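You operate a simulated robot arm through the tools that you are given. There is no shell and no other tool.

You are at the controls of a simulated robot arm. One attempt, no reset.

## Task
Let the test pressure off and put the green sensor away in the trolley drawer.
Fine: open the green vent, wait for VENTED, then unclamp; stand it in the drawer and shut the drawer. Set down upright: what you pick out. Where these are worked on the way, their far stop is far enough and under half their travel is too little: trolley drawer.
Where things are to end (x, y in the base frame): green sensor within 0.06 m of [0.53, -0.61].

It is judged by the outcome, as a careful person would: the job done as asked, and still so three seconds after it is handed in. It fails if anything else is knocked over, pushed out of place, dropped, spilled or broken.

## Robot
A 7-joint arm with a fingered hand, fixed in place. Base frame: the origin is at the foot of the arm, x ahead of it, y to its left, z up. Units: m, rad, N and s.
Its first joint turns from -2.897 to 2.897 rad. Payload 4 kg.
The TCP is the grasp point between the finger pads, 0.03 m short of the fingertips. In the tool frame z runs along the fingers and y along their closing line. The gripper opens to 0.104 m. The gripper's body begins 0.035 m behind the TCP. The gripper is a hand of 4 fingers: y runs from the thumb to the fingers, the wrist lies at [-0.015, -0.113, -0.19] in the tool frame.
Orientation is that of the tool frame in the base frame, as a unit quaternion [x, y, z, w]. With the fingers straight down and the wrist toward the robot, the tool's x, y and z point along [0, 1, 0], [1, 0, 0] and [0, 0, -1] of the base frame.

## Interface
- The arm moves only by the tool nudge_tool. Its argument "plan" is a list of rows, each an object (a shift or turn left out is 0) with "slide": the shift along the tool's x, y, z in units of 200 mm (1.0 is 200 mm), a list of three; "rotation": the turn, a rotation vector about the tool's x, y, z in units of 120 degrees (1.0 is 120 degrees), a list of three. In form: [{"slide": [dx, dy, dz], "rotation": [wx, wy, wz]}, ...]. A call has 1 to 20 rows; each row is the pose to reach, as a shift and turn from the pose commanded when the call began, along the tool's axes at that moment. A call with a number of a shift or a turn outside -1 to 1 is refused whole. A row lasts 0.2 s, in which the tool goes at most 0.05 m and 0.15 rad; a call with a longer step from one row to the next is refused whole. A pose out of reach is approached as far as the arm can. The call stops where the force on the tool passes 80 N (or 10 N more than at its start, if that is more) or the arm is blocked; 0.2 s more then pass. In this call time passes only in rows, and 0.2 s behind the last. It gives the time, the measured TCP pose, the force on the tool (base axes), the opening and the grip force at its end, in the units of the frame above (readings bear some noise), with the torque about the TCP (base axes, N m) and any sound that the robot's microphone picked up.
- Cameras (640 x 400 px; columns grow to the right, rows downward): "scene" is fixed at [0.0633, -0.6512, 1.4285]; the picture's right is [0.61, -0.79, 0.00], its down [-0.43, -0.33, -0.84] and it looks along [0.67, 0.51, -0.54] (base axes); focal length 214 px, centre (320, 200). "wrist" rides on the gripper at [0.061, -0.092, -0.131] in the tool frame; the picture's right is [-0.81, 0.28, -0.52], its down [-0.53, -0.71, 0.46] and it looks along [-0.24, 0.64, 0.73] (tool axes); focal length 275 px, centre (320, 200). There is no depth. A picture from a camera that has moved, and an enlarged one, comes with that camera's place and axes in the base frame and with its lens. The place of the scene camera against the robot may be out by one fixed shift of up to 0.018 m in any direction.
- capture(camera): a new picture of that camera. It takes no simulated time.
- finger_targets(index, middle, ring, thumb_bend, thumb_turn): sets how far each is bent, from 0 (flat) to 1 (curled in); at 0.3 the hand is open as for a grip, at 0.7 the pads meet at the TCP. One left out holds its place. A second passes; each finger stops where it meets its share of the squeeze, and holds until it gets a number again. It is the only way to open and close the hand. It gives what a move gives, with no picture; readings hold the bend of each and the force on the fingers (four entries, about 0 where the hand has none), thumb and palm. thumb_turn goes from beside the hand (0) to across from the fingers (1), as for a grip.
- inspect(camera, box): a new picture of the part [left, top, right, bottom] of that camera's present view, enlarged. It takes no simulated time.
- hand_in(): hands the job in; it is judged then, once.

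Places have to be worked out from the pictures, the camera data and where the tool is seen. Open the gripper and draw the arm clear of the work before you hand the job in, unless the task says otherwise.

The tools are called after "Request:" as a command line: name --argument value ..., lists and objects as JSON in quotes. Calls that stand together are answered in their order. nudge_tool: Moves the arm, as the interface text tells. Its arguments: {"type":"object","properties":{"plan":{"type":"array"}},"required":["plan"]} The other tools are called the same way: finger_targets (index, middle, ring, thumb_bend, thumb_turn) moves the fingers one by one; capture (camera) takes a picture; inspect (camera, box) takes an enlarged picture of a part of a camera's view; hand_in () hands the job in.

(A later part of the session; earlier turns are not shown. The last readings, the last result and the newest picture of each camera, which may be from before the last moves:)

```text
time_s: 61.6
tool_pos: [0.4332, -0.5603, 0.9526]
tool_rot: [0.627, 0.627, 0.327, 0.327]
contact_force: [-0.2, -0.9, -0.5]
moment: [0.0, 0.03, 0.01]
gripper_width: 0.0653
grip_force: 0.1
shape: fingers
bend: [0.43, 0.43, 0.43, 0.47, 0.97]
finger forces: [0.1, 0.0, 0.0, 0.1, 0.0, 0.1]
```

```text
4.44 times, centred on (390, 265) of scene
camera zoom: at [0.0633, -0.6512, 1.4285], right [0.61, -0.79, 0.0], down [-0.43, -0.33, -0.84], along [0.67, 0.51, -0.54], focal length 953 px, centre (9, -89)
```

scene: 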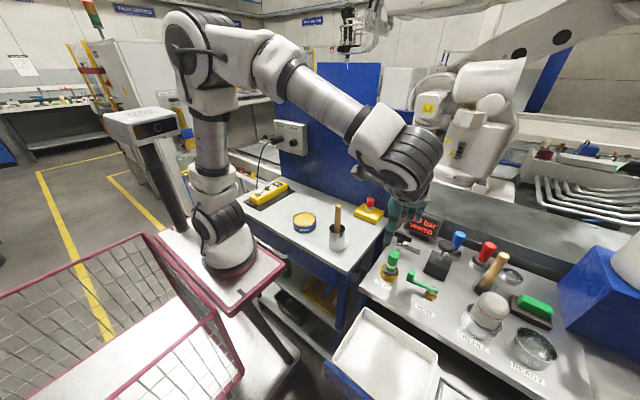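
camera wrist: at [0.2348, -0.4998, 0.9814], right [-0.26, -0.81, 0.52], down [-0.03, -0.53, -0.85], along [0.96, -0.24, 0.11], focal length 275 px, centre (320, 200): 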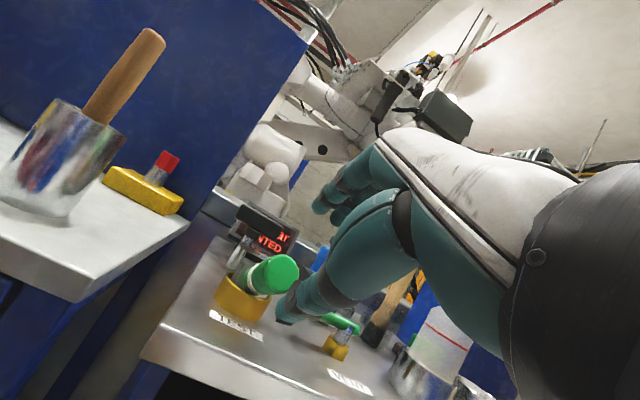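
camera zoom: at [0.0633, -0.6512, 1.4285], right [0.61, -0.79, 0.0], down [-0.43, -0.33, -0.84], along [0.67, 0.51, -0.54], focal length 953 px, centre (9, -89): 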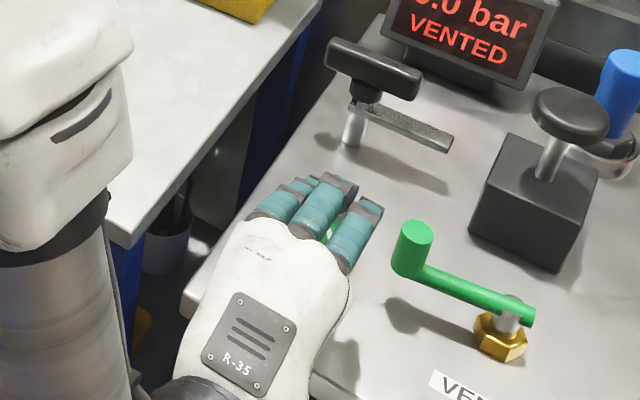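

The cap's image matches the predicted spot between thumb and fingers. I'll advance the last ~2.8 cm.

Request:
nudge_tool --plan '[{"slide": [0, 0, 0.07]}, {"slide": [0, 0, 0.14]}]'

Request:
inspect --camera "wrist" --box '[200, 160, 400, 360]'

Request:
inspect --camera "scene" --box '[340, 220, 440, 310]'

```text
time_s: 62.2
tool_pos: [0.4574, -0.5608, 0.9357]
tool_rot: [0.626, 0.628, 0.327, 0.326]
contact_force: [0.3, 0.6, 0.5]
moment: [0.01, 0.01, -0.01]
gripper_width: 0.0647
grip_force: 0.2
shape: fingers
bend: [0.43, 0.43, 0.43, 0.47, 0.97]
finger forces: [0.0, 0.0, 0.0, 0.0, 0.6, 0.0]
```

```text
2.00 times, centred on (300, 260) of wrist
camera zoom: at [0.298, -0.5005, 0.935], right [-0.26, -0.81, 0.52], down [-0.03, -0.53, -0.85], along [0.96, -0.24, 0.11], focal length 551 px, centre (360, 80)
```

zoom: 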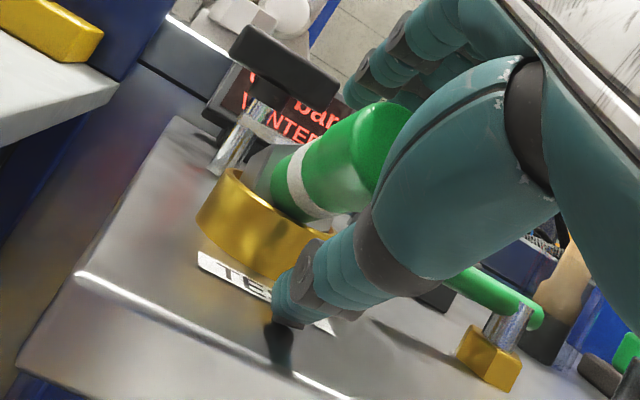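

```text
4.44 times, centred on (390, 265) of scene
camera zoom: at [0.0633, -0.6512, 1.4285], right [0.61, -0.79, 0.0], down [-0.43, -0.33, -0.84], along [0.67, 0.51, -0.54], focal length 953 px, centre (9, -89)
```

zoom: 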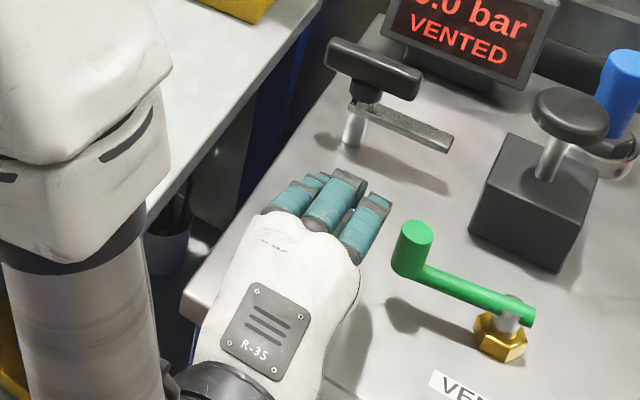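

The cap is between thumb (just above the table) and fingers. I'll close in two steps, first lightly to take up the gap evenly.

Request:
finger_targets --index 0.54 --middle 0.54 --ring 0.5 --thumb_bend 0.54

Request:
inspect --camera "wrist" --box '[200, 160, 400, 360]'

Request:
inspect --camera "scene" --box '[340, 220, 440, 310]'

```text
time_s: 63.2
tool_pos: [0.4577, -0.5602, 0.9349]
tool_rot: [0.627, 0.628, 0.327, 0.326]
contact_force: [-0.4, -0.3, 0.7]
moment: [0.01, 0.02, 0.0]
gripper_width: 0.0422
grip_force: 0.0
shape: fingers
bend: [0.54, 0.54, 0.5, 0.54, 0.97]
finger forces: [0.0, 0.1, 0.0, 0.0, 0.1, 0.1]
```

```text
2.00 times, centred on (300, 260) of wrist
camera zoom: at [0.2978, -0.5005, 0.9352], right [-0.26, -0.81, 0.52], down [-0.03, -0.53, -0.85], along [0.96, -0.24, 0.11], focal length 551 px, centre (360, 80)
```

zoom: 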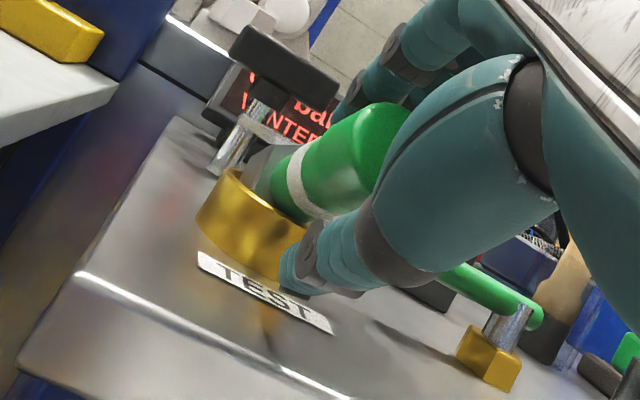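

```text
4.44 times, centred on (390, 265) of scene
camera zoom: at [0.0633, -0.6512, 1.4285], right [0.61, -0.79, 0.0], down [-0.43, -0.33, -0.84], along [0.67, 0.51, -0.54], focal length 953 px, centre (9, -89)
```

zoom: 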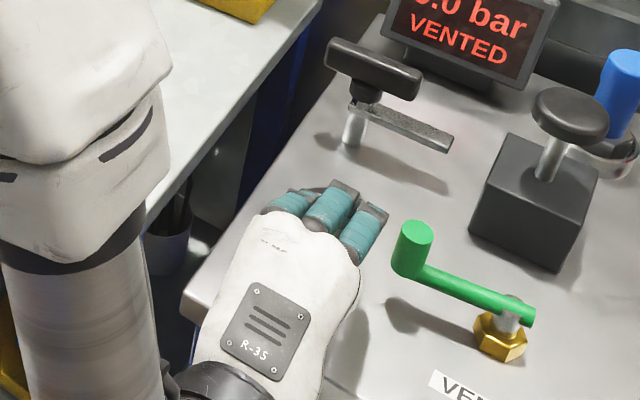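

No contact yet at 42 mm opening and the sensor hasn't moved. I'll now close fully to grip the cap.

Request:
finger_targets --index 0.7 --middle 0.7 --ring 0.6 --thumb_bend 0.7

Request:
inspect --camera "wrist" --box '[200, 160, 400, 360]'

Request:
inspect --camera "scene" --box '[340, 220, 440, 310]'

```text
time_s: 64.2
tool_pos: [0.4574, -0.5609, 0.9353]
tool_rot: [0.626, 0.627, 0.327, 0.327]
contact_force: [4.2, -1.2, 7.3]
moment: [0.01, -0.44, -0.08]
gripper_width: 0.0241
grip_force: 9.6
shape: fingers
bend: [0.59, 0.65, 0.6, 0.65, 0.97]
finger forces: [9.5, 4.4, 0.0, 0.1, 6.2, 0.0]
```

```text
2.00 times, centred on (300, 260) of wrist
camera zoom: at [0.2979, -0.5005, 0.9353], right [-0.26, -0.81, 0.52], down [-0.03, -0.53, -0.85], along [0.96, -0.24, 0.11], focal length 551 px, centre (360, 80)
```

zoom: 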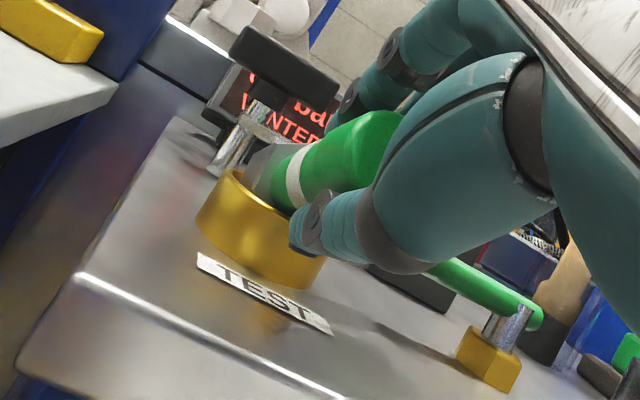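

```text
4.44 times, centred on (390, 265) of scene
camera zoom: at [0.0633, -0.6512, 1.4285], right [0.61, -0.79, 0.0], down [-0.43, -0.33, -0.84], along [0.67, 0.51, -0.54], focal length 953 px, centre (9, -89)
```

zoom: 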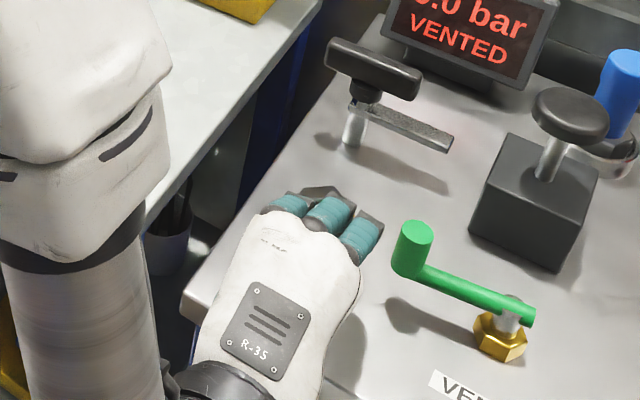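

The grip is firm: index 9.5 N, middle 4.4 N, thumb 6.2 N on the cap. I'll lift straight up 3 cm and check that the sensor follows.

Request:
nudge_tool --plan '[{"slide": [0, 0.041, -0.0287]}, {"slide": [0, 0.082, -0.0574]}, {"slide": [0, 0.123, -0.0861]}]'

Request:
inspect --camera "wrist" --box '[200, 160, 400, 360]'

Request:
inspect --camera "scene" --box '[340, 220, 440, 310]'

```text
time_s: 65.0
tool_pos: [0.4562, -0.5594, 0.9651]
tool_rot: [0.625, 0.628, 0.329, 0.325]
contact_force: [-0.6, 0.4, -1.6]
moment: [0.02, 0.04, 0.01]
gripper_width: 0.021
grip_force: 7.5
shape: fingers
bend: [0.62, 0.68, 0.6, 0.64, 0.97]
finger forces: [5.1, 2.7, 0.0, 0.0, 7.6, 0.0]
```

```text
2.00 times, centred on (300, 260) of wrist
camera zoom: at [0.2973, -0.4989, 0.9656], right [-0.26, -0.81, 0.52], down [-0.03, -0.53, -0.85], along [0.96, -0.24, 0.11], focal length 551 px, centre (360, 80)
```

zoom: 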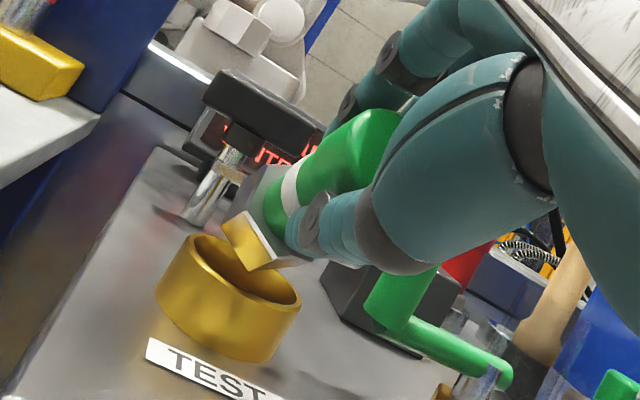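

```text
4.44 times, centred on (390, 265) of scene
camera zoom: at [0.0633, -0.6512, 1.4285], right [0.61, -0.79, 0.0], down [-0.43, -0.33, -0.84], along [0.67, 0.51, -0.54], focal length 953 px, centre (9, -89)
```

zoom: 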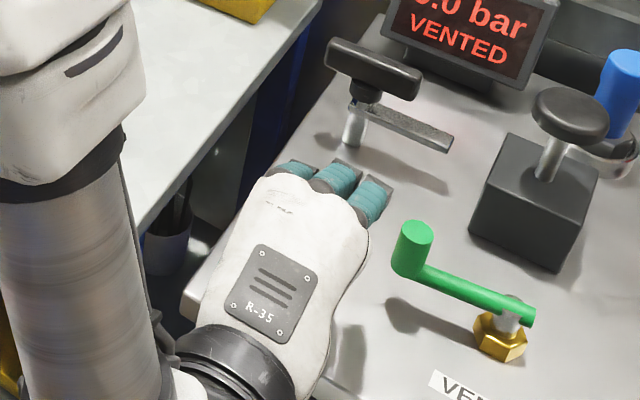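

The sensor is out of the socket and held. I'll lift another 10 cm before turning it upright.

Request:
nudge_tool --plan '[{"slide": [0, 0.1, -0.07]}, {"slide": [0, 0.2, -0.14]}, {"slide": [0, 0.3, -0.21]}, {"slide": [0, 0.41, -0.287]}]'

Request:
capture --camera "wrist"

Request:
capture --camera "scene"

```text
time_s: 66.0
tool_pos: [0.4575, -0.5624, 1.0665]
tool_rot: [0.627, 0.628, 0.327, 0.326]
contact_force: [0.2, 1.2, -1.4]
moment: [0.02, 0.05, 0.03]
gripper_width: 0.0208
grip_force: 8.1
shape: fingers
bend: [0.62, 0.68, 0.6, 0.64, 0.97]
finger forces: [5.1, 2.7, 0.0, 0.0, 7.5, 0.1]
```

```text
taken
camera wrist: at [0.2985, -0.5014, 1.0683], right [-0.26, -0.81, 0.52], down [-0.03, -0.53, -0.85], along [0.96, -0.24, 0.11], focal length 275 px, centre (320, 200)
```

wrist: 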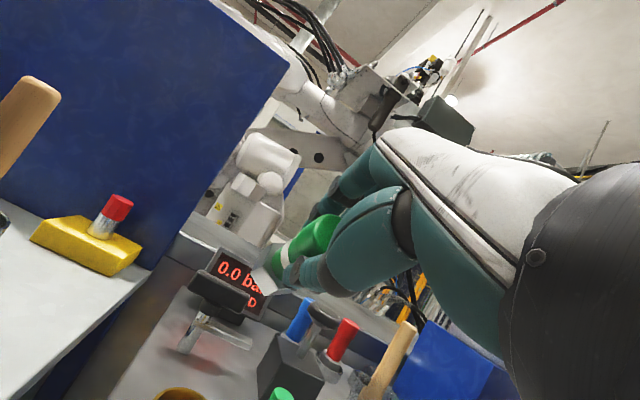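

```text
taken
```

scene: 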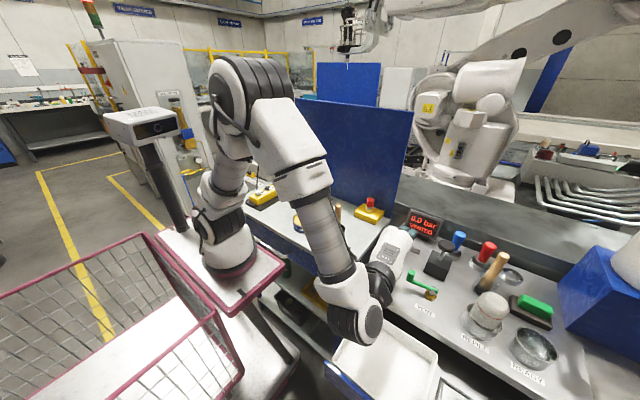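

The sensor is held at z ≈ 1.07. I'll zoom in to see its attitude in the hand.

Request:
inspect --camera "wrist" --box '[230, 180, 370, 320]'

Request:
inspect --camera "scene" --box '[340, 200, 440, 330]'

```text
2.86 times, centred on (300, 250) of wrist
camera zoom: at [0.2985, -0.5014, 1.0683], right [-0.26, -0.81, 0.52], down [-0.03, -0.53, -0.85], along [0.96, -0.24, 0.11], focal length 786 px, centre (377, 57)
```

zoom: 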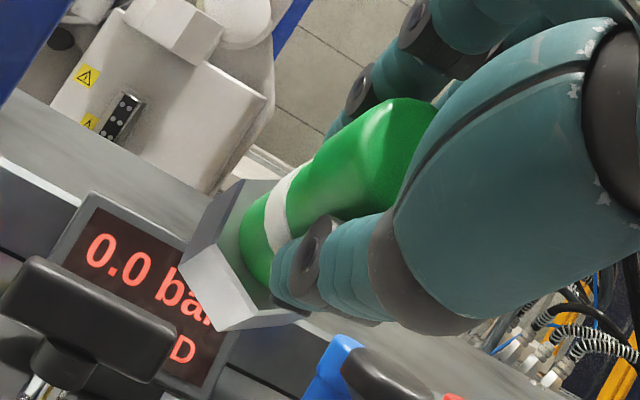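

```text
3.08 times, centred on (390, 265) of scene
camera zoom: at [0.0633, -0.6512, 1.4285], right [0.61, -0.79, 0.0], down [-0.43, -0.33, -0.84], along [0.67, 0.51, -0.54], focal length 660 px, centre (105, 0)
```

zoom: 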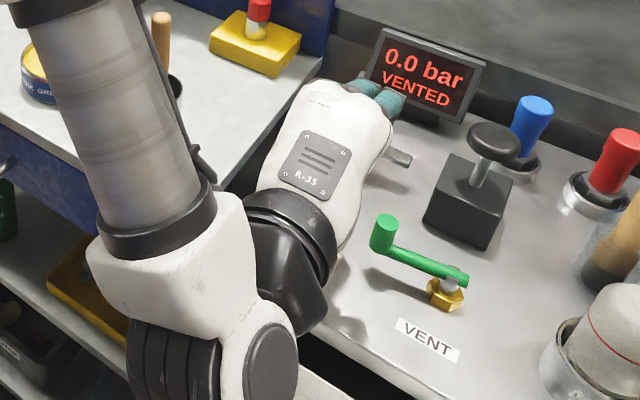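

The cap is seated well in the grip and the hex base hangs clear. I'll move back over the open drawer while rotating the hand upright, so the sensor ends up standing vertically in the hand.

Request:
nudge_tool --plan '[{"slide": [-0.027, -0.062, -0.068], "rotation": [0.0655, 0, 0]}, {"slide": [-0.054, -0.124, -0.136], "rotation": [0.131, 0, 0]}, {"slide": [-0.08, -0.186, -0.204], "rotation": [0.1964, 0, 0]}, {"slide": [-0.107, -0.248, -0.271], "rotation": [0.262, 0, 0]}, {"slide": [-0.134, -0.31, -0.339], "rotation": [0.3274, 0, 0]}, {"slide": [-0.161, -0.372, -0.407], "rotation": [0.393, 0, 0]}, {"slide": [-0.188, -0.4335, -0.475], "rotation": [0.4583, 0, 0]}]'

Request:
capture --camera "wrist"

Request:
capture --camera "scene"

```text
time_s: 67.6
tool_pos: [0.3297, -0.5983, 1.0487]
tool_rot: [0.705, 0.709, -0.001, 0.0]
contact_force: [-0.7, -0.6, -2.0]
moment: [0.02, -0.01, 0.01]
gripper_width: 0.0209
grip_force: 7.8
shape: fingers
bend: [0.62, 0.68, 0.6, 0.64, 0.97]
finger forces: [5.3, 2.8, 0.1, 0.0, 7.1, 0.0]
```

```text
taken
camera wrist: at [0.238, -0.5382, 1.1795], right [0.28, -0.81, 0.52], down [-0.71, -0.53, -0.46], along [0.65, -0.24, -0.73], focal length 275 px, centre (320, 200)
```

wrist: 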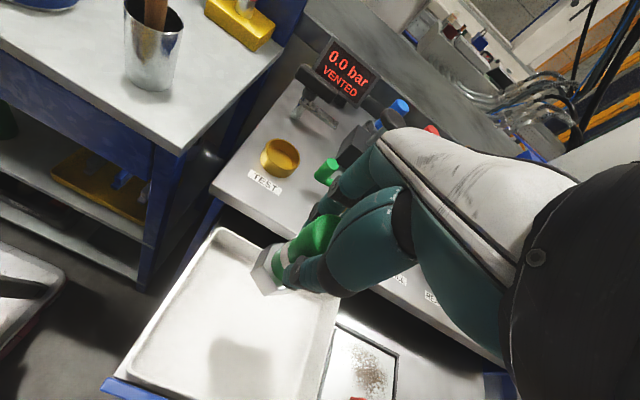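

```text
taken
```

scene: 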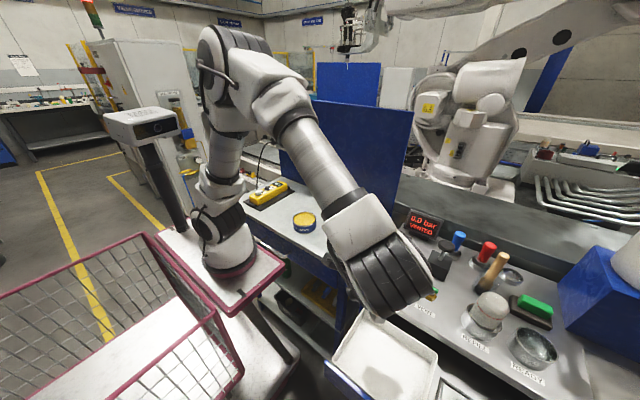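

The sensor hangs upright over the tray in the wrist view. I'll zoom in to check its tilt and length before lowering.

Request:
inspect --camera "wrist" --box '[230, 180, 370, 320]'

Request:
inspect --camera "wrist" --box '[90, 210, 350, 400]'

Request:
inspect --camera "scene" --box '[320, 260, 460, 400]'

```text
2.86 times, centred on (300, 250) of wrist
camera zoom: at [0.238, -0.5382, 1.1795], right [0.28, -0.81, 0.52], down [-0.71, -0.53, -0.46], along [0.65, -0.24, -0.73], focal length 786 px, centre (377, 57)
```

zoom: 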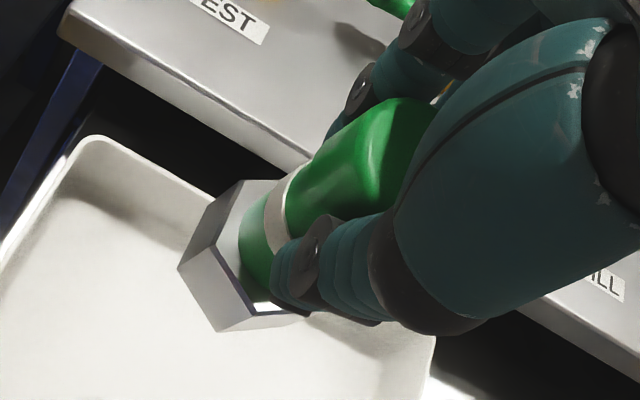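

```text
2.11 times, centred on (220, 305) of wrist
camera zoom: at [0.238, -0.5382, 1.1795], right [0.28, -0.81, 0.52], down [-0.71, -0.53, -0.46], along [0.65, -0.24, -0.73], focal length 580 px, centre (530, -21)
```

zoom: 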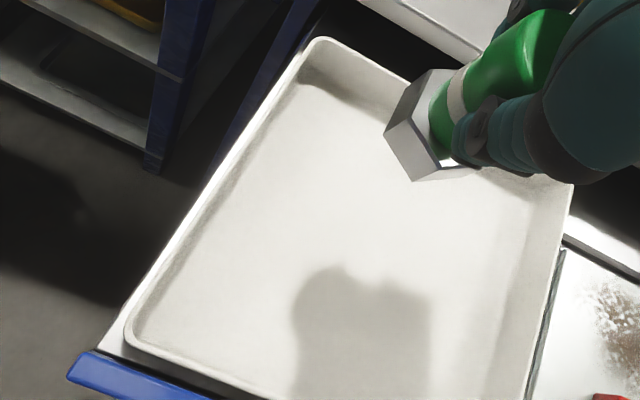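

```text
2.86 times, centred on (390, 330) of scene
camera zoom: at [0.0633, -0.6512, 1.4285], right [0.61, -0.79, 0.0], down [-0.43, -0.33, -0.84], along [0.67, 0.51, -0.54], focal length 613 px, centre (120, -171)
```

zoom: 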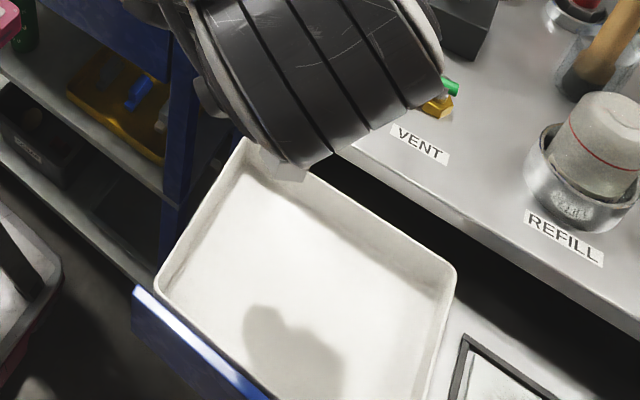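

I need a clearer look at the hex base to judge tilt; I'll zoom tighter.

Request:
inspect --camera "wrist" --box '[235, 220, 305, 290]'

```text
5.71 times, centred on (270, 255) of wrist
camera zoom: at [0.238, -0.5382, 1.1795], right [0.28, -0.81, 0.52], down [-0.71, -0.53, -0.46], along [0.65, -0.24, -0.73], focal length 1573 px, centre (606, -114)
```

zoom: 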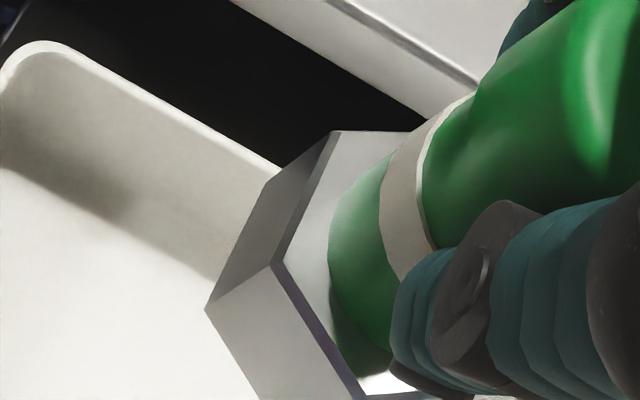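

The hex top face computes as level within about 3°, so the sensor is upright; its total length is about 0.078 m, which fits under the top (tray floor ≈ 0.76, underside ≈ 0.85). The drawer is 0.20 m out, so I'll set it at about (0.33, -0.61). I'll shift slightly and lower to z ≈ 0.89.

Request:
nudge_tool --plan '[{"slide": [-0.03, -0.01, 0.15]}, {"slide": [-0.065, -0.02, 0.3]}, {"slide": [-0.065, -0.02, 0.45]}, {"slide": [-0.065, -0.02, 0.6]}, {"slide": [-0.065, -0.02, 0.78]}]'

Request:
capture --camera "wrist"

Request:
inspect --camera "scene" --box '[320, 260, 460, 400]'

```text
time_s: 68.8
tool_pos: [0.3254, -0.609, 0.8949]
tool_rot: [0.706, 0.708, 0.001, 0.0]
contact_force: [0.2, 0.6, -2.2]
moment: [-0.02, 0.02, 0.0]
gripper_width: 0.0209
grip_force: 7.6
shape: fingers
bend: [0.62, 0.68, 0.6, 0.64, 0.97]
finger forces: [5.3, 2.9, 0.0, 0.0, 6.9, 0.0]
```

```text
taken
camera wrist: at [0.234, -0.5494, 1.0252], right [0.28, -0.81, 0.52], down [-0.71, -0.54, -0.46], along [0.65, -0.24, -0.72], focal length 275 px, centre (320, 200)
```

wrist: 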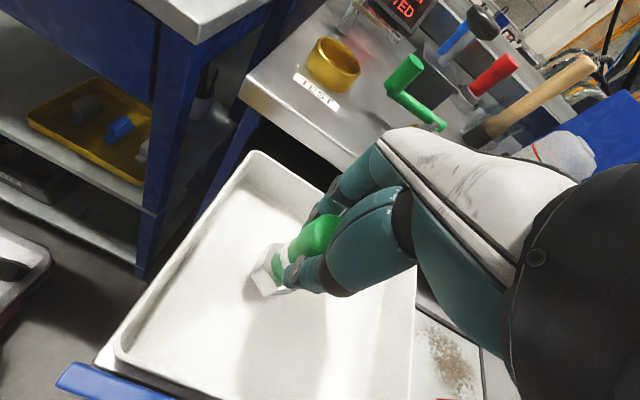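

```text
2.86 times, centred on (390, 330) of scene
camera zoom: at [0.0633, -0.6512, 1.4285], right [0.61, -0.79, 0.0], down [-0.43, -0.33, -0.84], along [0.67, 0.51, -0.54], focal length 613 px, centre (120, -171)
```

zoom: 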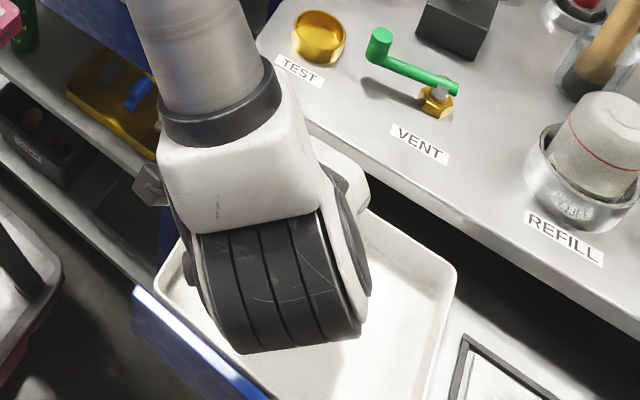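

The sensor is over the middle of the tray with its base a few centimetres above the floor. I'll lower in small increments watching the vertical force.

Request:
nudge_tool --plan '[{"slide": [0, 0, 0.03]}, {"slide": [0, 0, 0.06]}, {"slide": [0, 0, 0.09]}]'

Request:
inspect --camera "wrist" --box '[200, 190, 360, 330]'

```text
time_s: 69.6
tool_pos: [0.3261, -0.6113, 0.8754]
tool_rot: [0.706, 0.709, 0.0, 0.001]
contact_force: [0.6, 2.5, 8.1]
moment: [0.07, -0.03, 0.0]
gripper_width: 0.0208
grip_force: 8.0
shape: fingers
bend: [0.62, 0.68, 0.6, 0.64, 0.96]
finger forces: [6.4, 2.8, 0.0, 0.1, 7.3, 0.1]
```

```text
2.86 times, centred on (280, 260) of wrist
camera zoom: at [0.2352, -0.5504, 1.0065], right [0.28, -0.81, 0.52], down [-0.71, -0.54, -0.46], along [0.65, -0.24, -0.72], focal length 786 px, centre (434, 29)
```

zoom: 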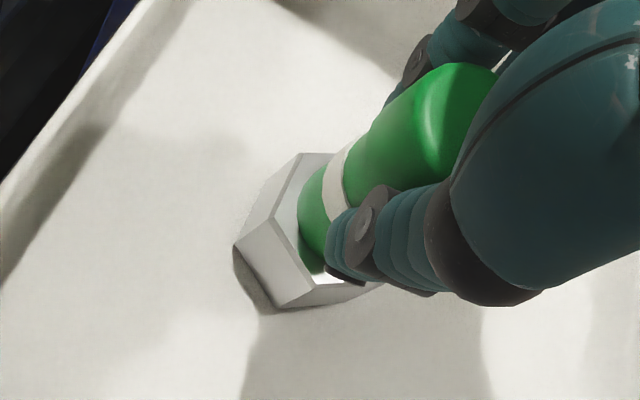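

Contact: vertical force jumped to about +8 N at TCP z = 0.875. I'll press about 2 mm more so the hex base seats flat.

Request:
nudge_tool --plan '[{"slide": [0, 0, 0.006]}, {"slide": [0, 0, 0.012]}]'

Request:
inspect --camera "wrist" --box '[200, 190, 360, 330]'

```text
time_s: 70.2
tool_pos: [0.3262, -0.6104, 0.8736]
tool_rot: [0.705, 0.709, 0.002, 0.001]
contact_force: [2.1, 1.5, 12.1]
moment: [0.07, -0.09, -0.01]
gripper_width: 0.0202
grip_force: 9.4
shape: fingers
bend: [0.63, 0.68, 0.6, 0.64, 0.96]
finger forces: [7.5, 3.7, 0.0, 0.0, 7.3, 0.1]
```

```text
2.86 times, centred on (280, 260) of wrist
camera zoom: at [0.2343, -0.5504, 1.0045], right [0.28, -0.81, 0.52], down [-0.71, -0.53, -0.46], along [0.65, -0.24, -0.72], focal length 786 px, centre (434, 29)
```

zoom: 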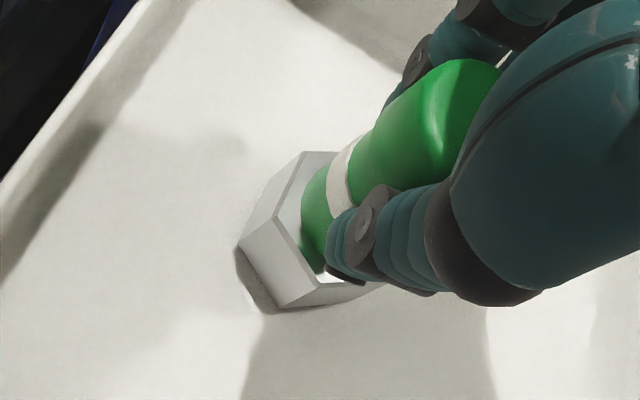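

The sensor is standing on the tray floor under light load. Before shutting anything I must check it clears the tabletop. I'll release it gently and rise straight up.

Request:
finger_targets --index 0.48 --middle 0.48 --ring 0.48 --thumb_bend 0.48

Request:
inspect --camera "wrist" --box '[200, 190, 360, 330]'

```text
time_s: 71.2
tool_pos: [0.3263, -0.6108, 0.8737]
tool_rot: [0.705, 0.709, 0.001, 0.001]
contact_force: [0.1, -0.2, -0.5]
moment: [0.03, -0.03, 0.01]
gripper_width: 0.0568
grip_force: 0.1
shape: fingers
bend: [0.48, 0.48, 0.48, 0.48, 0.97]
finger forces: [0.0, 0.0, 0.0, 0.0, 0.0, 0.0]
```

```text
2.86 times, centred on (280, 260) of wrist
camera zoom: at [0.2343, -0.5505, 1.0041], right [0.28, -0.81, 0.52], down [-0.71, -0.53, -0.46], along [0.65, -0.24, -0.72], focal length 786 px, centre (434, 29)
```

zoom: 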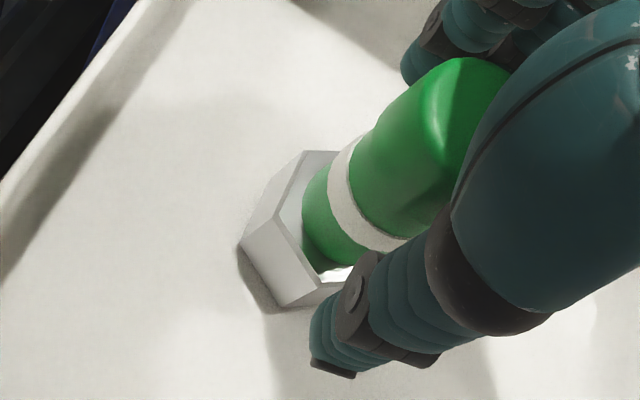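

The sensor stands on its own with all finger forces at zero. I'll rise straight up, keeping the fingers clear of it.

Request:
nudge_tool --plan '[{"slide": [0, 0, -0.1]}, {"slide": [0, 0, -0.25]}, {"slide": [0, 0, -0.45]}, {"slide": [0, 0, -0.65]}, {"slide": [0, 0, -0.85]}]'

Request:
capture --camera "wrist"

Request:
capture --camera "scene"

```text
time_s: 72.4
tool_pos: [0.327, -0.6072, 1.0441]
tool_rot: [0.706, 0.708, 0.0, 0.002]
contact_force: [0.0, 0.1, 0.7]
moment: [0.02, 0.0, 0.01]
gripper_width: 0.0564
grip_force: 0.0
shape: fingers
bend: [0.48, 0.48, 0.48, 0.48, 0.97]
finger forces: [0.0, 0.0, 0.1, 0.0, 0.1, 0.0]
```

```text
taken
camera wrist: at [0.2346, -0.5481, 1.1745], right [0.28, -0.81, 0.52], down [-0.71, -0.53, -0.46], along [0.65, -0.24, -0.72], focal length 275 px, centre (320, 200)
```

wrist: 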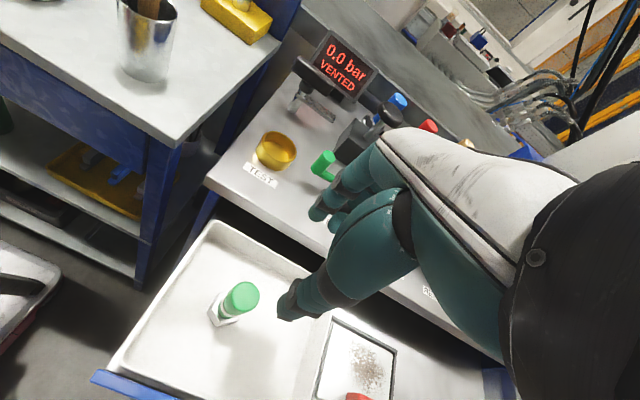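

```text
taken
```

scene: 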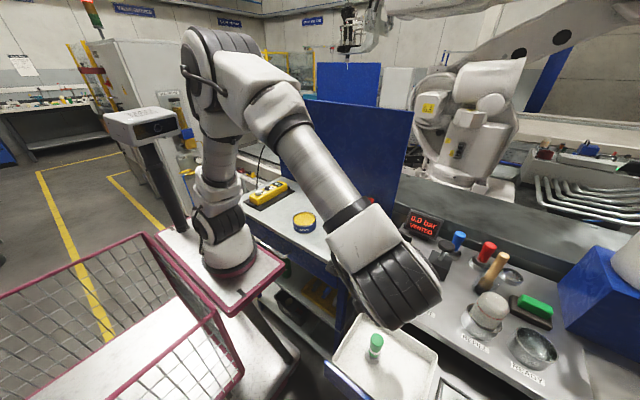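

The sensor stands upright in the tray. To decide whether it fits under the tabletop I'll zoom here, then take a level view from the front at the height of the tabletop's lower edge.

Request:
inspect --camera "wrist" --box '[90, 200, 330, 400]'

Request:
inspect --camera "scene" --box '[320, 290, 460, 400]'

Request:
nudge_tool --plan '[{"slide": [-0.1, -0.15, 0.0], "rotation": [-0.0625, 0, 0]}, {"slide": [-0.2, -0.3, 0.0], "rotation": [-0.125, 0, 0]}, {"slide": [-0.3, -0.45, 0.0], "rotation": [-0.1875, 0, 0]}, {"slide": [-0.4, -0.6, 0.0], "rotation": [-0.25, 0, 0]}, {"slide": [-0.5, -0.75, 0.0], "rotation": [-0.3125, 0, 0]}, {"slide": [-0.6, -0.9, 0.0], "rotation": [-0.375, 0, 0]}]'

Request:
capture --camera "wrist"

```text
2.00 times, centred on (210, 300) of wrist
camera zoom: at [0.2346, -0.5481, 1.1745], right [0.28, -0.81, 0.52], down [-0.71, -0.53, -0.46], along [0.65, -0.24, -0.72], focal length 551 px, centre (540, 0)
```

zoom: 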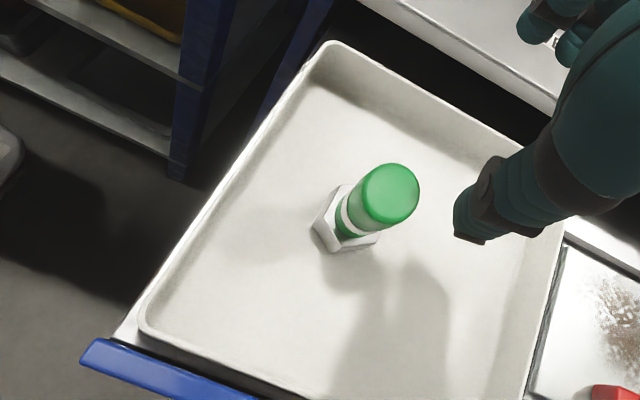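

```text
3.64 times, centred on (390, 345) of scene
camera zoom: at [0.0633, -0.6512, 1.4285], right [0.61, -0.79, 0.0], down [-0.43, -0.33, -0.84], along [0.67, 0.51, -0.54], focal length 780 px, centre (66, -327)
```

zoom: 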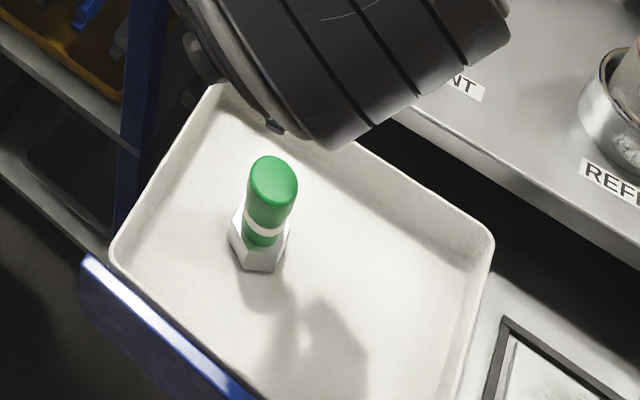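

```text
time_s: 73.8
tool_pos: [0.1459, -0.7335, 1.0427]
tool_rot: [0.652, 0.654, 0.272, 0.272]
contact_force: [0.1, 0.4, 1.0]
moment: [-0.05, 0.01, 0.0]
gripper_width: 0.0569
grip_force: 0.0
shape: fingers
bend: [0.48, 0.48, 0.48, 0.48, 0.97]
finger forces: [0.0, 0.0, 0.1, 0.0, 0.0, 0.0]
```

```text
taken
camera wrist: at [-0.0117, -0.673, 1.0707], right [-0.17, -0.81, 0.56], down [-0.18, -0.53, -0.83], along [0.97, -0.24, -0.05], focal length 275 px, centre (320, 200)
```

wrist: 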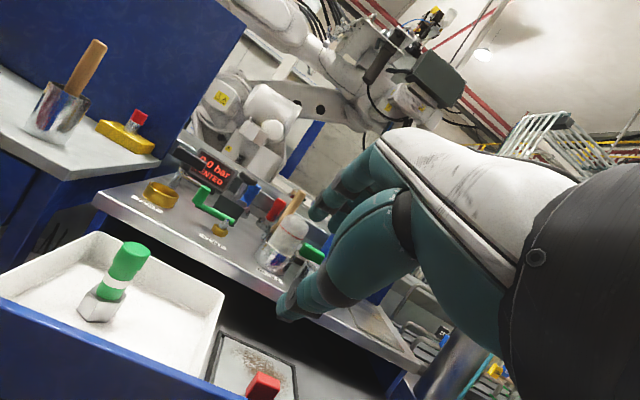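

From this low front view the sensor clearly rises near table level. I'll drop the camera to about z = 0.87 to compare the cap top with the tabletop's lower edge directly.

Request:
nudge_tool --plan '[{"slide": [0, -0.156, 0.127]}, {"slide": [0, -0.311, 0.254]}, {"slide": [0, -0.467, 0.382]}, {"slide": [0, -0.622, 0.509]}, {"slide": [0, -0.748, 0.606]}]'

Request:
capture --camera "wrist"

Request:
inspect --camera "wrist" --box '[60, 150, 300, 350]'

```text
time_s: 75.0
tool_pos: [0.126, -0.7335, 0.8514]
tool_rot: [0.652, 0.654, 0.271, 0.27]
contact_force: [0.4, 0.3, 0.5]
moment: [0.02, 0.01, 0.03]
gripper_width: 0.0568
grip_force: 0.1
shape: fingers
bend: [0.48, 0.48, 0.48, 0.48, 0.97]
finger forces: [0.0, 0.1, 0.0, 0.0, 0.0, 0.1]
```

```text
taken
camera wrist: at [-0.0305, -0.6723, 0.8782], right [-0.17, -0.81, 0.56], down [-0.18, -0.53, -0.83], along [0.97, -0.24, -0.06], focal length 275 px, centre (320, 200)
```

wrist: 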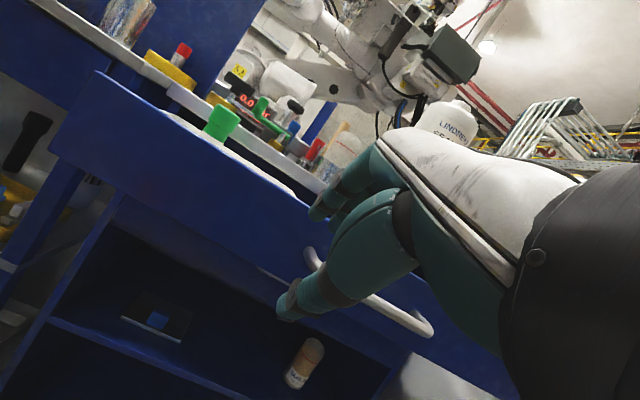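

```text
2.00 times, centred on (180, 250) of wrist
camera zoom: at [-0.0305, -0.6723, 0.8782], right [-0.17, -0.81, 0.56], down [-0.18, -0.53, -0.83], along [0.97, -0.24, -0.06], focal length 551 px, centre (600, 100)
```

zoom: 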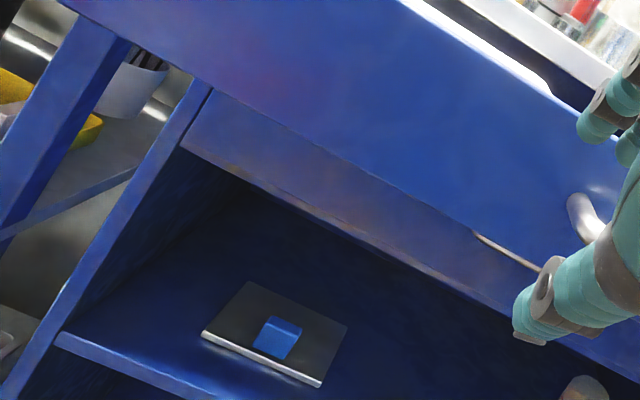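

Let me zoom on the cap against the tabletop edge.

Request:
inspect --camera "wrist" --box '[150, 70, 310, 200]'

```text
3.08 times, centred on (230, 135) of wrist
camera zoom: at [-0.0305, -0.6723, 0.8782], right [-0.17, -0.81, 0.56], down [-0.18, -0.53, -0.83], along [0.97, -0.24, -0.06], focal length 847 px, centre (597, 400)
```

zoom: 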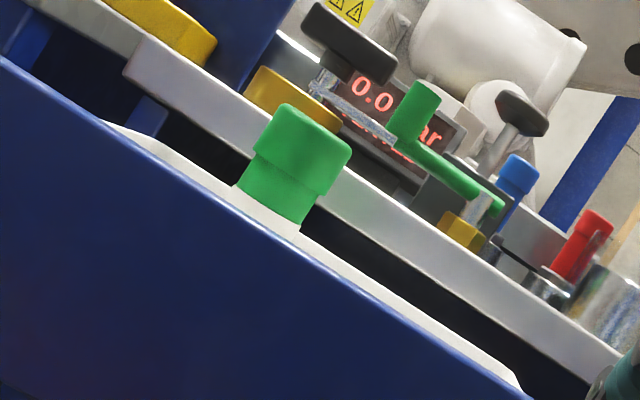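

From this level view the cap top works out at z ≈ 0.888, above the tabletop surface (0.877) — so it can't go in under the top in this shallow upper drawer. The lower drawer (front 0.65–0.76) is the one deep enough for it standing up. I'll take the sensor back out, park it on the tabletop, shut this drawer and use the lower one. First, retrace to above the sensor.

Request:
nudge_tool --plan '[{"slide": [0, 0.148, -0.12]}, {"slide": [0, 0.297, -0.24]}, {"slide": [0, 0.445, -0.361]}, {"slide": [0, 0.594, -0.481]}, {"slide": [0, 0.742, -0.601]}]'

Request:
nudge_tool --plan '[{"slide": [0.105, 0.106, 0.106], "rotation": [0.0625, 0, 0]}, {"slide": [0.21, 0.212, 0.212], "rotation": [0.125, 0, 0]}, {"slide": [0.315, 0.318, 0.318], "rotation": [0.1875, 0, 0]}, {"slide": [0.42, 0.424, 0.424], "rotation": [0.25, 0, 0]}, {"slide": [0.525, 0.53, 0.53], "rotation": [0.3125, 0, 0]}, {"slide": [0.62, 0.64, 0.64], "rotation": [0.375, 0, 0]}]'

Request:
capture --camera "wrist"

```text
time_s: 76.2
tool_pos: [0.1434, -0.7318, 1.0416]
tool_rot: [0.652, 0.654, 0.272, 0.27]
contact_force: [0.9, -0.8, -0.3]
moment: [0.02, -0.02, 0.03]
gripper_width: 0.0569
grip_force: 0.0
shape: fingers
bend: [0.48, 0.48, 0.48, 0.48, 0.97]
finger forces: [0.0, 0.0, 0.1, 0.1, 0.1, 0.0]
```

```text
time_s: 77.6
tool_pos: [0.3234, -0.6092, 1.0417]
tool_rot: [0.706, 0.708, 0.0, 0.0]
contact_force: [-0.9, 0.6, -0.4]
moment: [0.01, -0.01, 0.01]
gripper_width: 0.0571
grip_force: 0.0
shape: fingers
bend: [0.48, 0.48, 0.48, 0.48, 0.97]
finger forces: [0.1, 0.0, 0.1, 0.0, 0.0, 0.0]
```

```text
taken
camera wrist: at [0.2321, -0.549, 1.1728], right [0.28, -0.81, 0.52], down [-0.71, -0.53, -0.46], along [0.64, -0.24, -0.72], focal length 275 px, centre (320, 200)
```

wrist: 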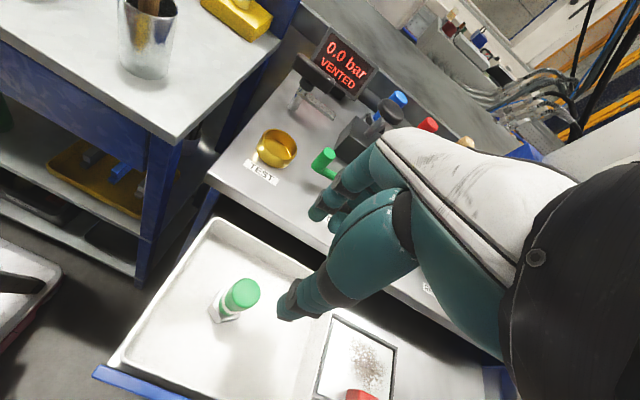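

Accounting for the commanded moves I'm 4 mm off in y from the release pose. I'll correct that and descend back around the cap to exactly the pose where I released it.

Request:
nudge_tool --plan '[{"slide": [-0.02, -0.004, 0.1]}, {"slide": [-0.02, -0.004, 0.3]}, {"slide": [-0.02, -0.004, 0.5]}]'

Request:
inspect --camera "wrist" --box '[200, 190, 360, 330]'

```text
time_s: 78.4
tool_pos: [0.3253, -0.6118, 0.9396]
tool_rot: [0.706, 0.708, 0.0, 0.0]
contact_force: [0.3, 0.1, -0.7]
moment: [-0.01, 0.02, 0.03]
gripper_width: 0.057
grip_force: 0.0
shape: fingers
bend: [0.48, 0.48, 0.48, 0.48, 0.97]
finger forces: [0.0, 0.0, 0.1, 0.0, 0.1, 0.0]
```

```text
2.86 times, centred on (280, 260) of wrist
camera zoom: at [0.233, -0.5511, 1.0711], right [0.28, -0.81, 0.52], down [-0.71, -0.54, -0.46], along [0.65, -0.24, -0.72], focal length 786 px, centre (434, 29)
```

zoom: 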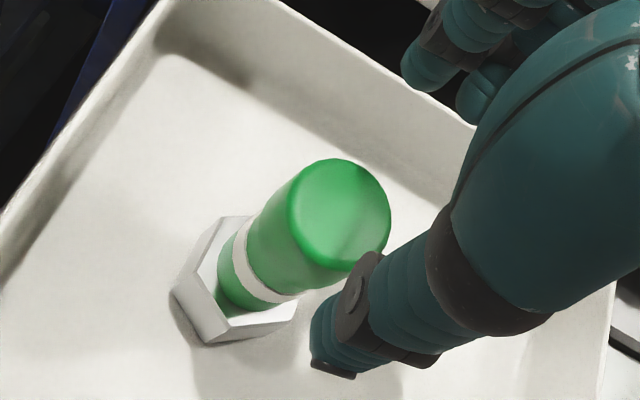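

The sensor is right below the opening. I'll descend the rest of the way to the former grip height.

Request:
nudge_tool --plan '[{"slide": [0, 0, 0.12]}, {"slide": [0, 0, 0.24]}, {"slide": [0, 0, 0.335]}]'

Request:
inspect --camera "wrist" --box '[200, 190, 360, 330]'

```text
time_s: 79.2
tool_pos: [0.3257, -0.6095, 0.8759]
tool_rot: [0.705, 0.709, 0.0, 0.001]
contact_force: [0.1, -0.4, -0.3]
moment: [0.02, -0.01, 0.0]
gripper_width: 0.0572
grip_force: 0.1
shape: fingers
bend: [0.48, 0.48, 0.48, 0.48, 0.97]
finger forces: [0.1, 0.0, 0.0, 0.0, 0.0, 0.0]
```

```text
2.86 times, centred on (280, 260) of wrist
camera zoom: at [0.2332, -0.5487, 1.0067], right [0.28, -0.81, 0.52], down [-0.71, -0.53, -0.46], along [0.65, -0.24, -0.72], focal length 786 px, centre (434, 29)
```

zoom: 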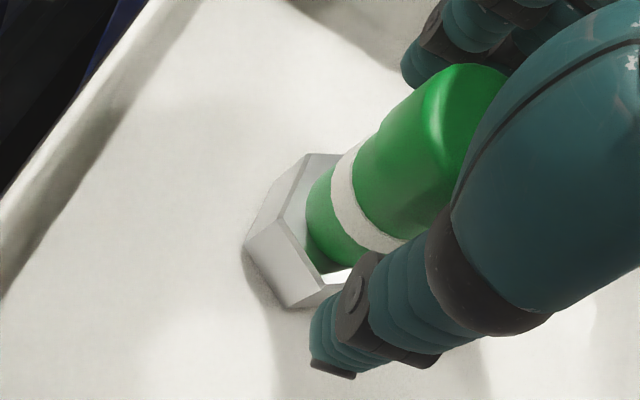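

This matches the release pose. I'll close in two gentle steps again.

Request:
finger_targets --index 0.57 --middle 0.57 --ring 0.5 --thumb_bend 0.59

Request:
finger_targets --index 0.72 --middle 0.72 --ring 0.6 --thumb_bend 0.72

Request:
inspect --camera "wrist" --box '[200, 190, 360, 330]'

```text
time_s: 80.2
tool_pos: [0.3247, -0.6084, 0.8755]
tool_rot: [0.706, 0.709, 0.0, 0.001]
contact_force: [0.0, -0.4, -0.2]
moment: [0.03, 0.01, 0.03]
gripper_width: 0.033
grip_force: 0.0
shape: fingers
bend: [0.56, 0.56, 0.5, 0.59, 0.97]
finger forces: [0.1, 0.0, 0.0, 0.0, 0.1, 0.1]
```

```text
time_s: 81.2
tool_pos: [0.3254, -0.609, 0.8761]
tool_rot: [0.706, 0.708, 0.002, 0.001]
contact_force: [-0.5, 0.2, -0.2]
moment: [-0.03, 0.01, -0.03]
gripper_width: 0.0201
grip_force: 11.2
shape: fingers
bend: [0.61, 0.67, 0.6, 0.64, 0.96]
finger forces: [8.2, 3.9, 0.1, 0.1, 11.3, 0.0]
```

```text
2.86 times, centred on (280, 260) of wrist
camera zoom: at [0.2331, -0.5487, 1.0067], right [0.28, -0.81, 0.52], down [-0.71, -0.53, -0.46], along [0.65, -0.24, -0.72], focal length 786 px, centre (434, 29)
```

zoom: 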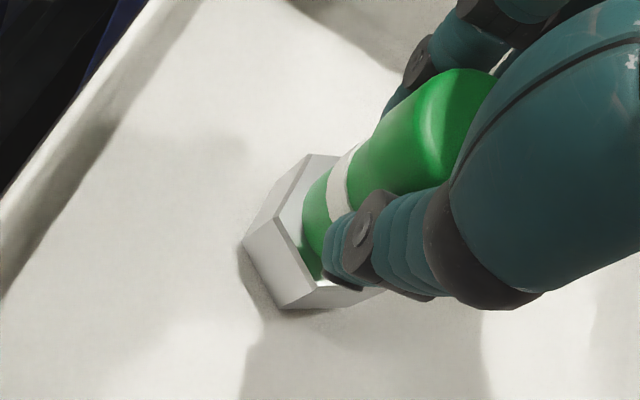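

The sensor is gripped upright (index 8 N, thumb 11 N). I'll lift it straight out of the tray.

Request:
nudge_tool --plan '[{"slide": [0, 0, -0.1]}, {"slide": [0, 0, -0.25]}, {"slide": [0, 0, -0.45]}, {"slide": [0, 0, -0.65]}, {"slide": [0, 0, -0.85]}, {"slide": [0, 0, -0.95]}]'

Request:
capture --camera "wrist"

```text
time_s: 82.6
tool_pos: [0.3275, -0.6092, 1.0656]
tool_rot: [0.706, 0.708, 0.0, -0.001]
contact_force: [-0.1, 0.1, -2.0]
moment: [-0.01, -0.03, 0.03]
gripper_width: 0.0204
grip_force: 11.8
shape: fingers
bend: [0.61, 0.67, 0.6, 0.64, 0.96]
finger forces: [8.1, 3.9, 0.1, 0.0, 11.4, 0.0]
```

```text
taken
camera wrist: at [0.2357, -0.5479, 1.1966], right [0.28, -0.81, 0.52], down [-0.71, -0.53, -0.46], along [0.65, -0.24, -0.72], focal length 275 px, centre (320, 200)
```

wrist: 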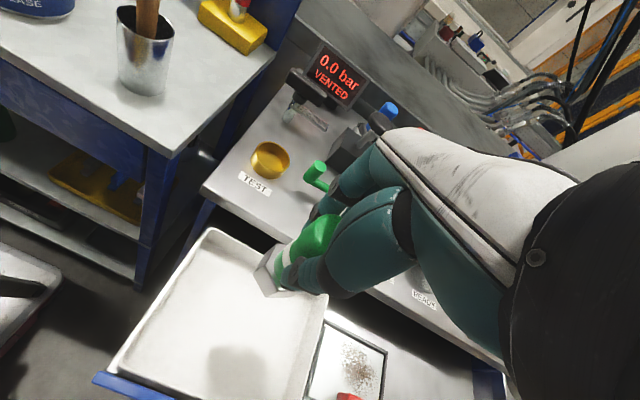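

Sensor held securely. I'll carry it at this height over to the free spot on the tabletop in front of the vent, near (0.466, -0.695).

Request:
nudge_tool --plan '[{"slide": [-0.11, 0.17, 0]}, {"slide": [-0.215, 0.335, 0]}, {"slide": [-0.32, 0.5, 0]}, {"slide": [-0.43, 0.67, 0]}]'

Request:
capture --camera "wrist"

Request:
inspect --camera "wrist" --box '[180, 180, 400, 380]'

Request:
inspect --camera "scene" --box '[380, 220, 520, 360]'

```text
time_s: 83.6
tool_pos: [0.4605, -0.6997, 1.0655]
tool_rot: [0.706, 0.708, 0.0, 0.001]
contact_force: [-0.9, 0.3, -1.9]
moment: [-0.01, -0.01, -0.01]
gripper_width: 0.0201
grip_force: 11.8
shape: fingers
bend: [0.61, 0.67, 0.6, 0.64, 0.96]
finger forces: [7.9, 4.1, 0.1, 0.0, 11.2, 0.0]
```

```text
taken
camera wrist: at [0.3691, -0.6388, 1.1974], right [0.28, -0.81, 0.52], down [-0.71, -0.53, -0.46], along [0.65, -0.24, -0.72], focal length 275 px, centre (320, 200)
```

wrist: 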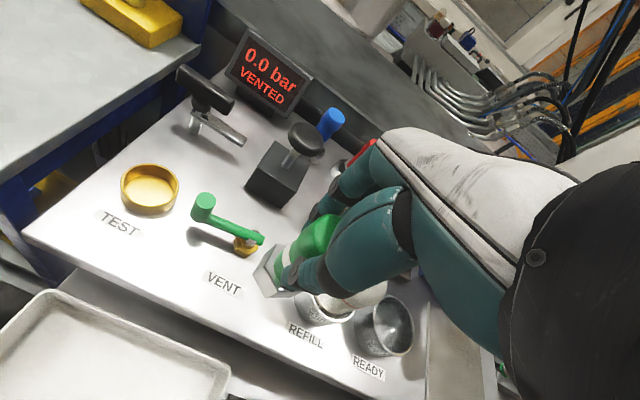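

```text
2.00 times, centred on (290, 280) of wrist
camera zoom: at [0.3691, -0.6388, 1.1974], right [0.28, -0.81, 0.52], down [-0.71, -0.53, -0.46], along [0.65, -0.24, -0.72], focal length 551 px, centre (380, 40)
```

zoom: 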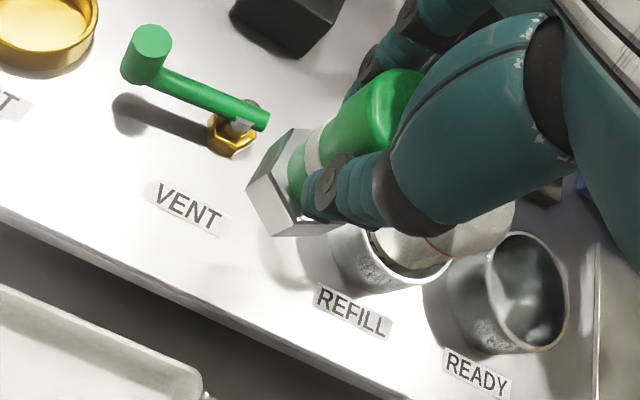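

```text
2.86 times, centred on (450, 290) of scene
camera zoom: at [0.0633, -0.6512, 1.4285], right [0.61, -0.79, 0.0], down [-0.43, -0.33, -0.84], along [0.67, 0.51, -0.54], focal length 613 px, centre (-51, -57)
```

zoom: 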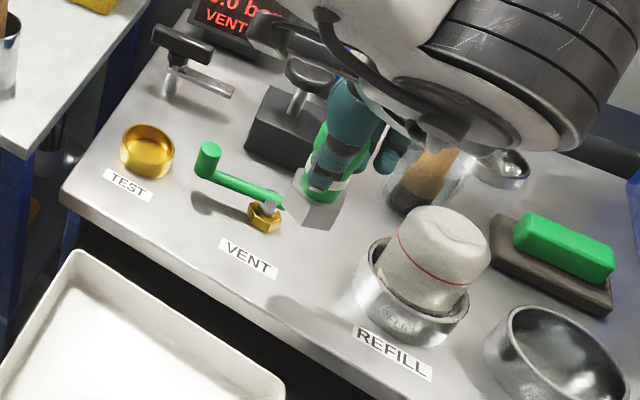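

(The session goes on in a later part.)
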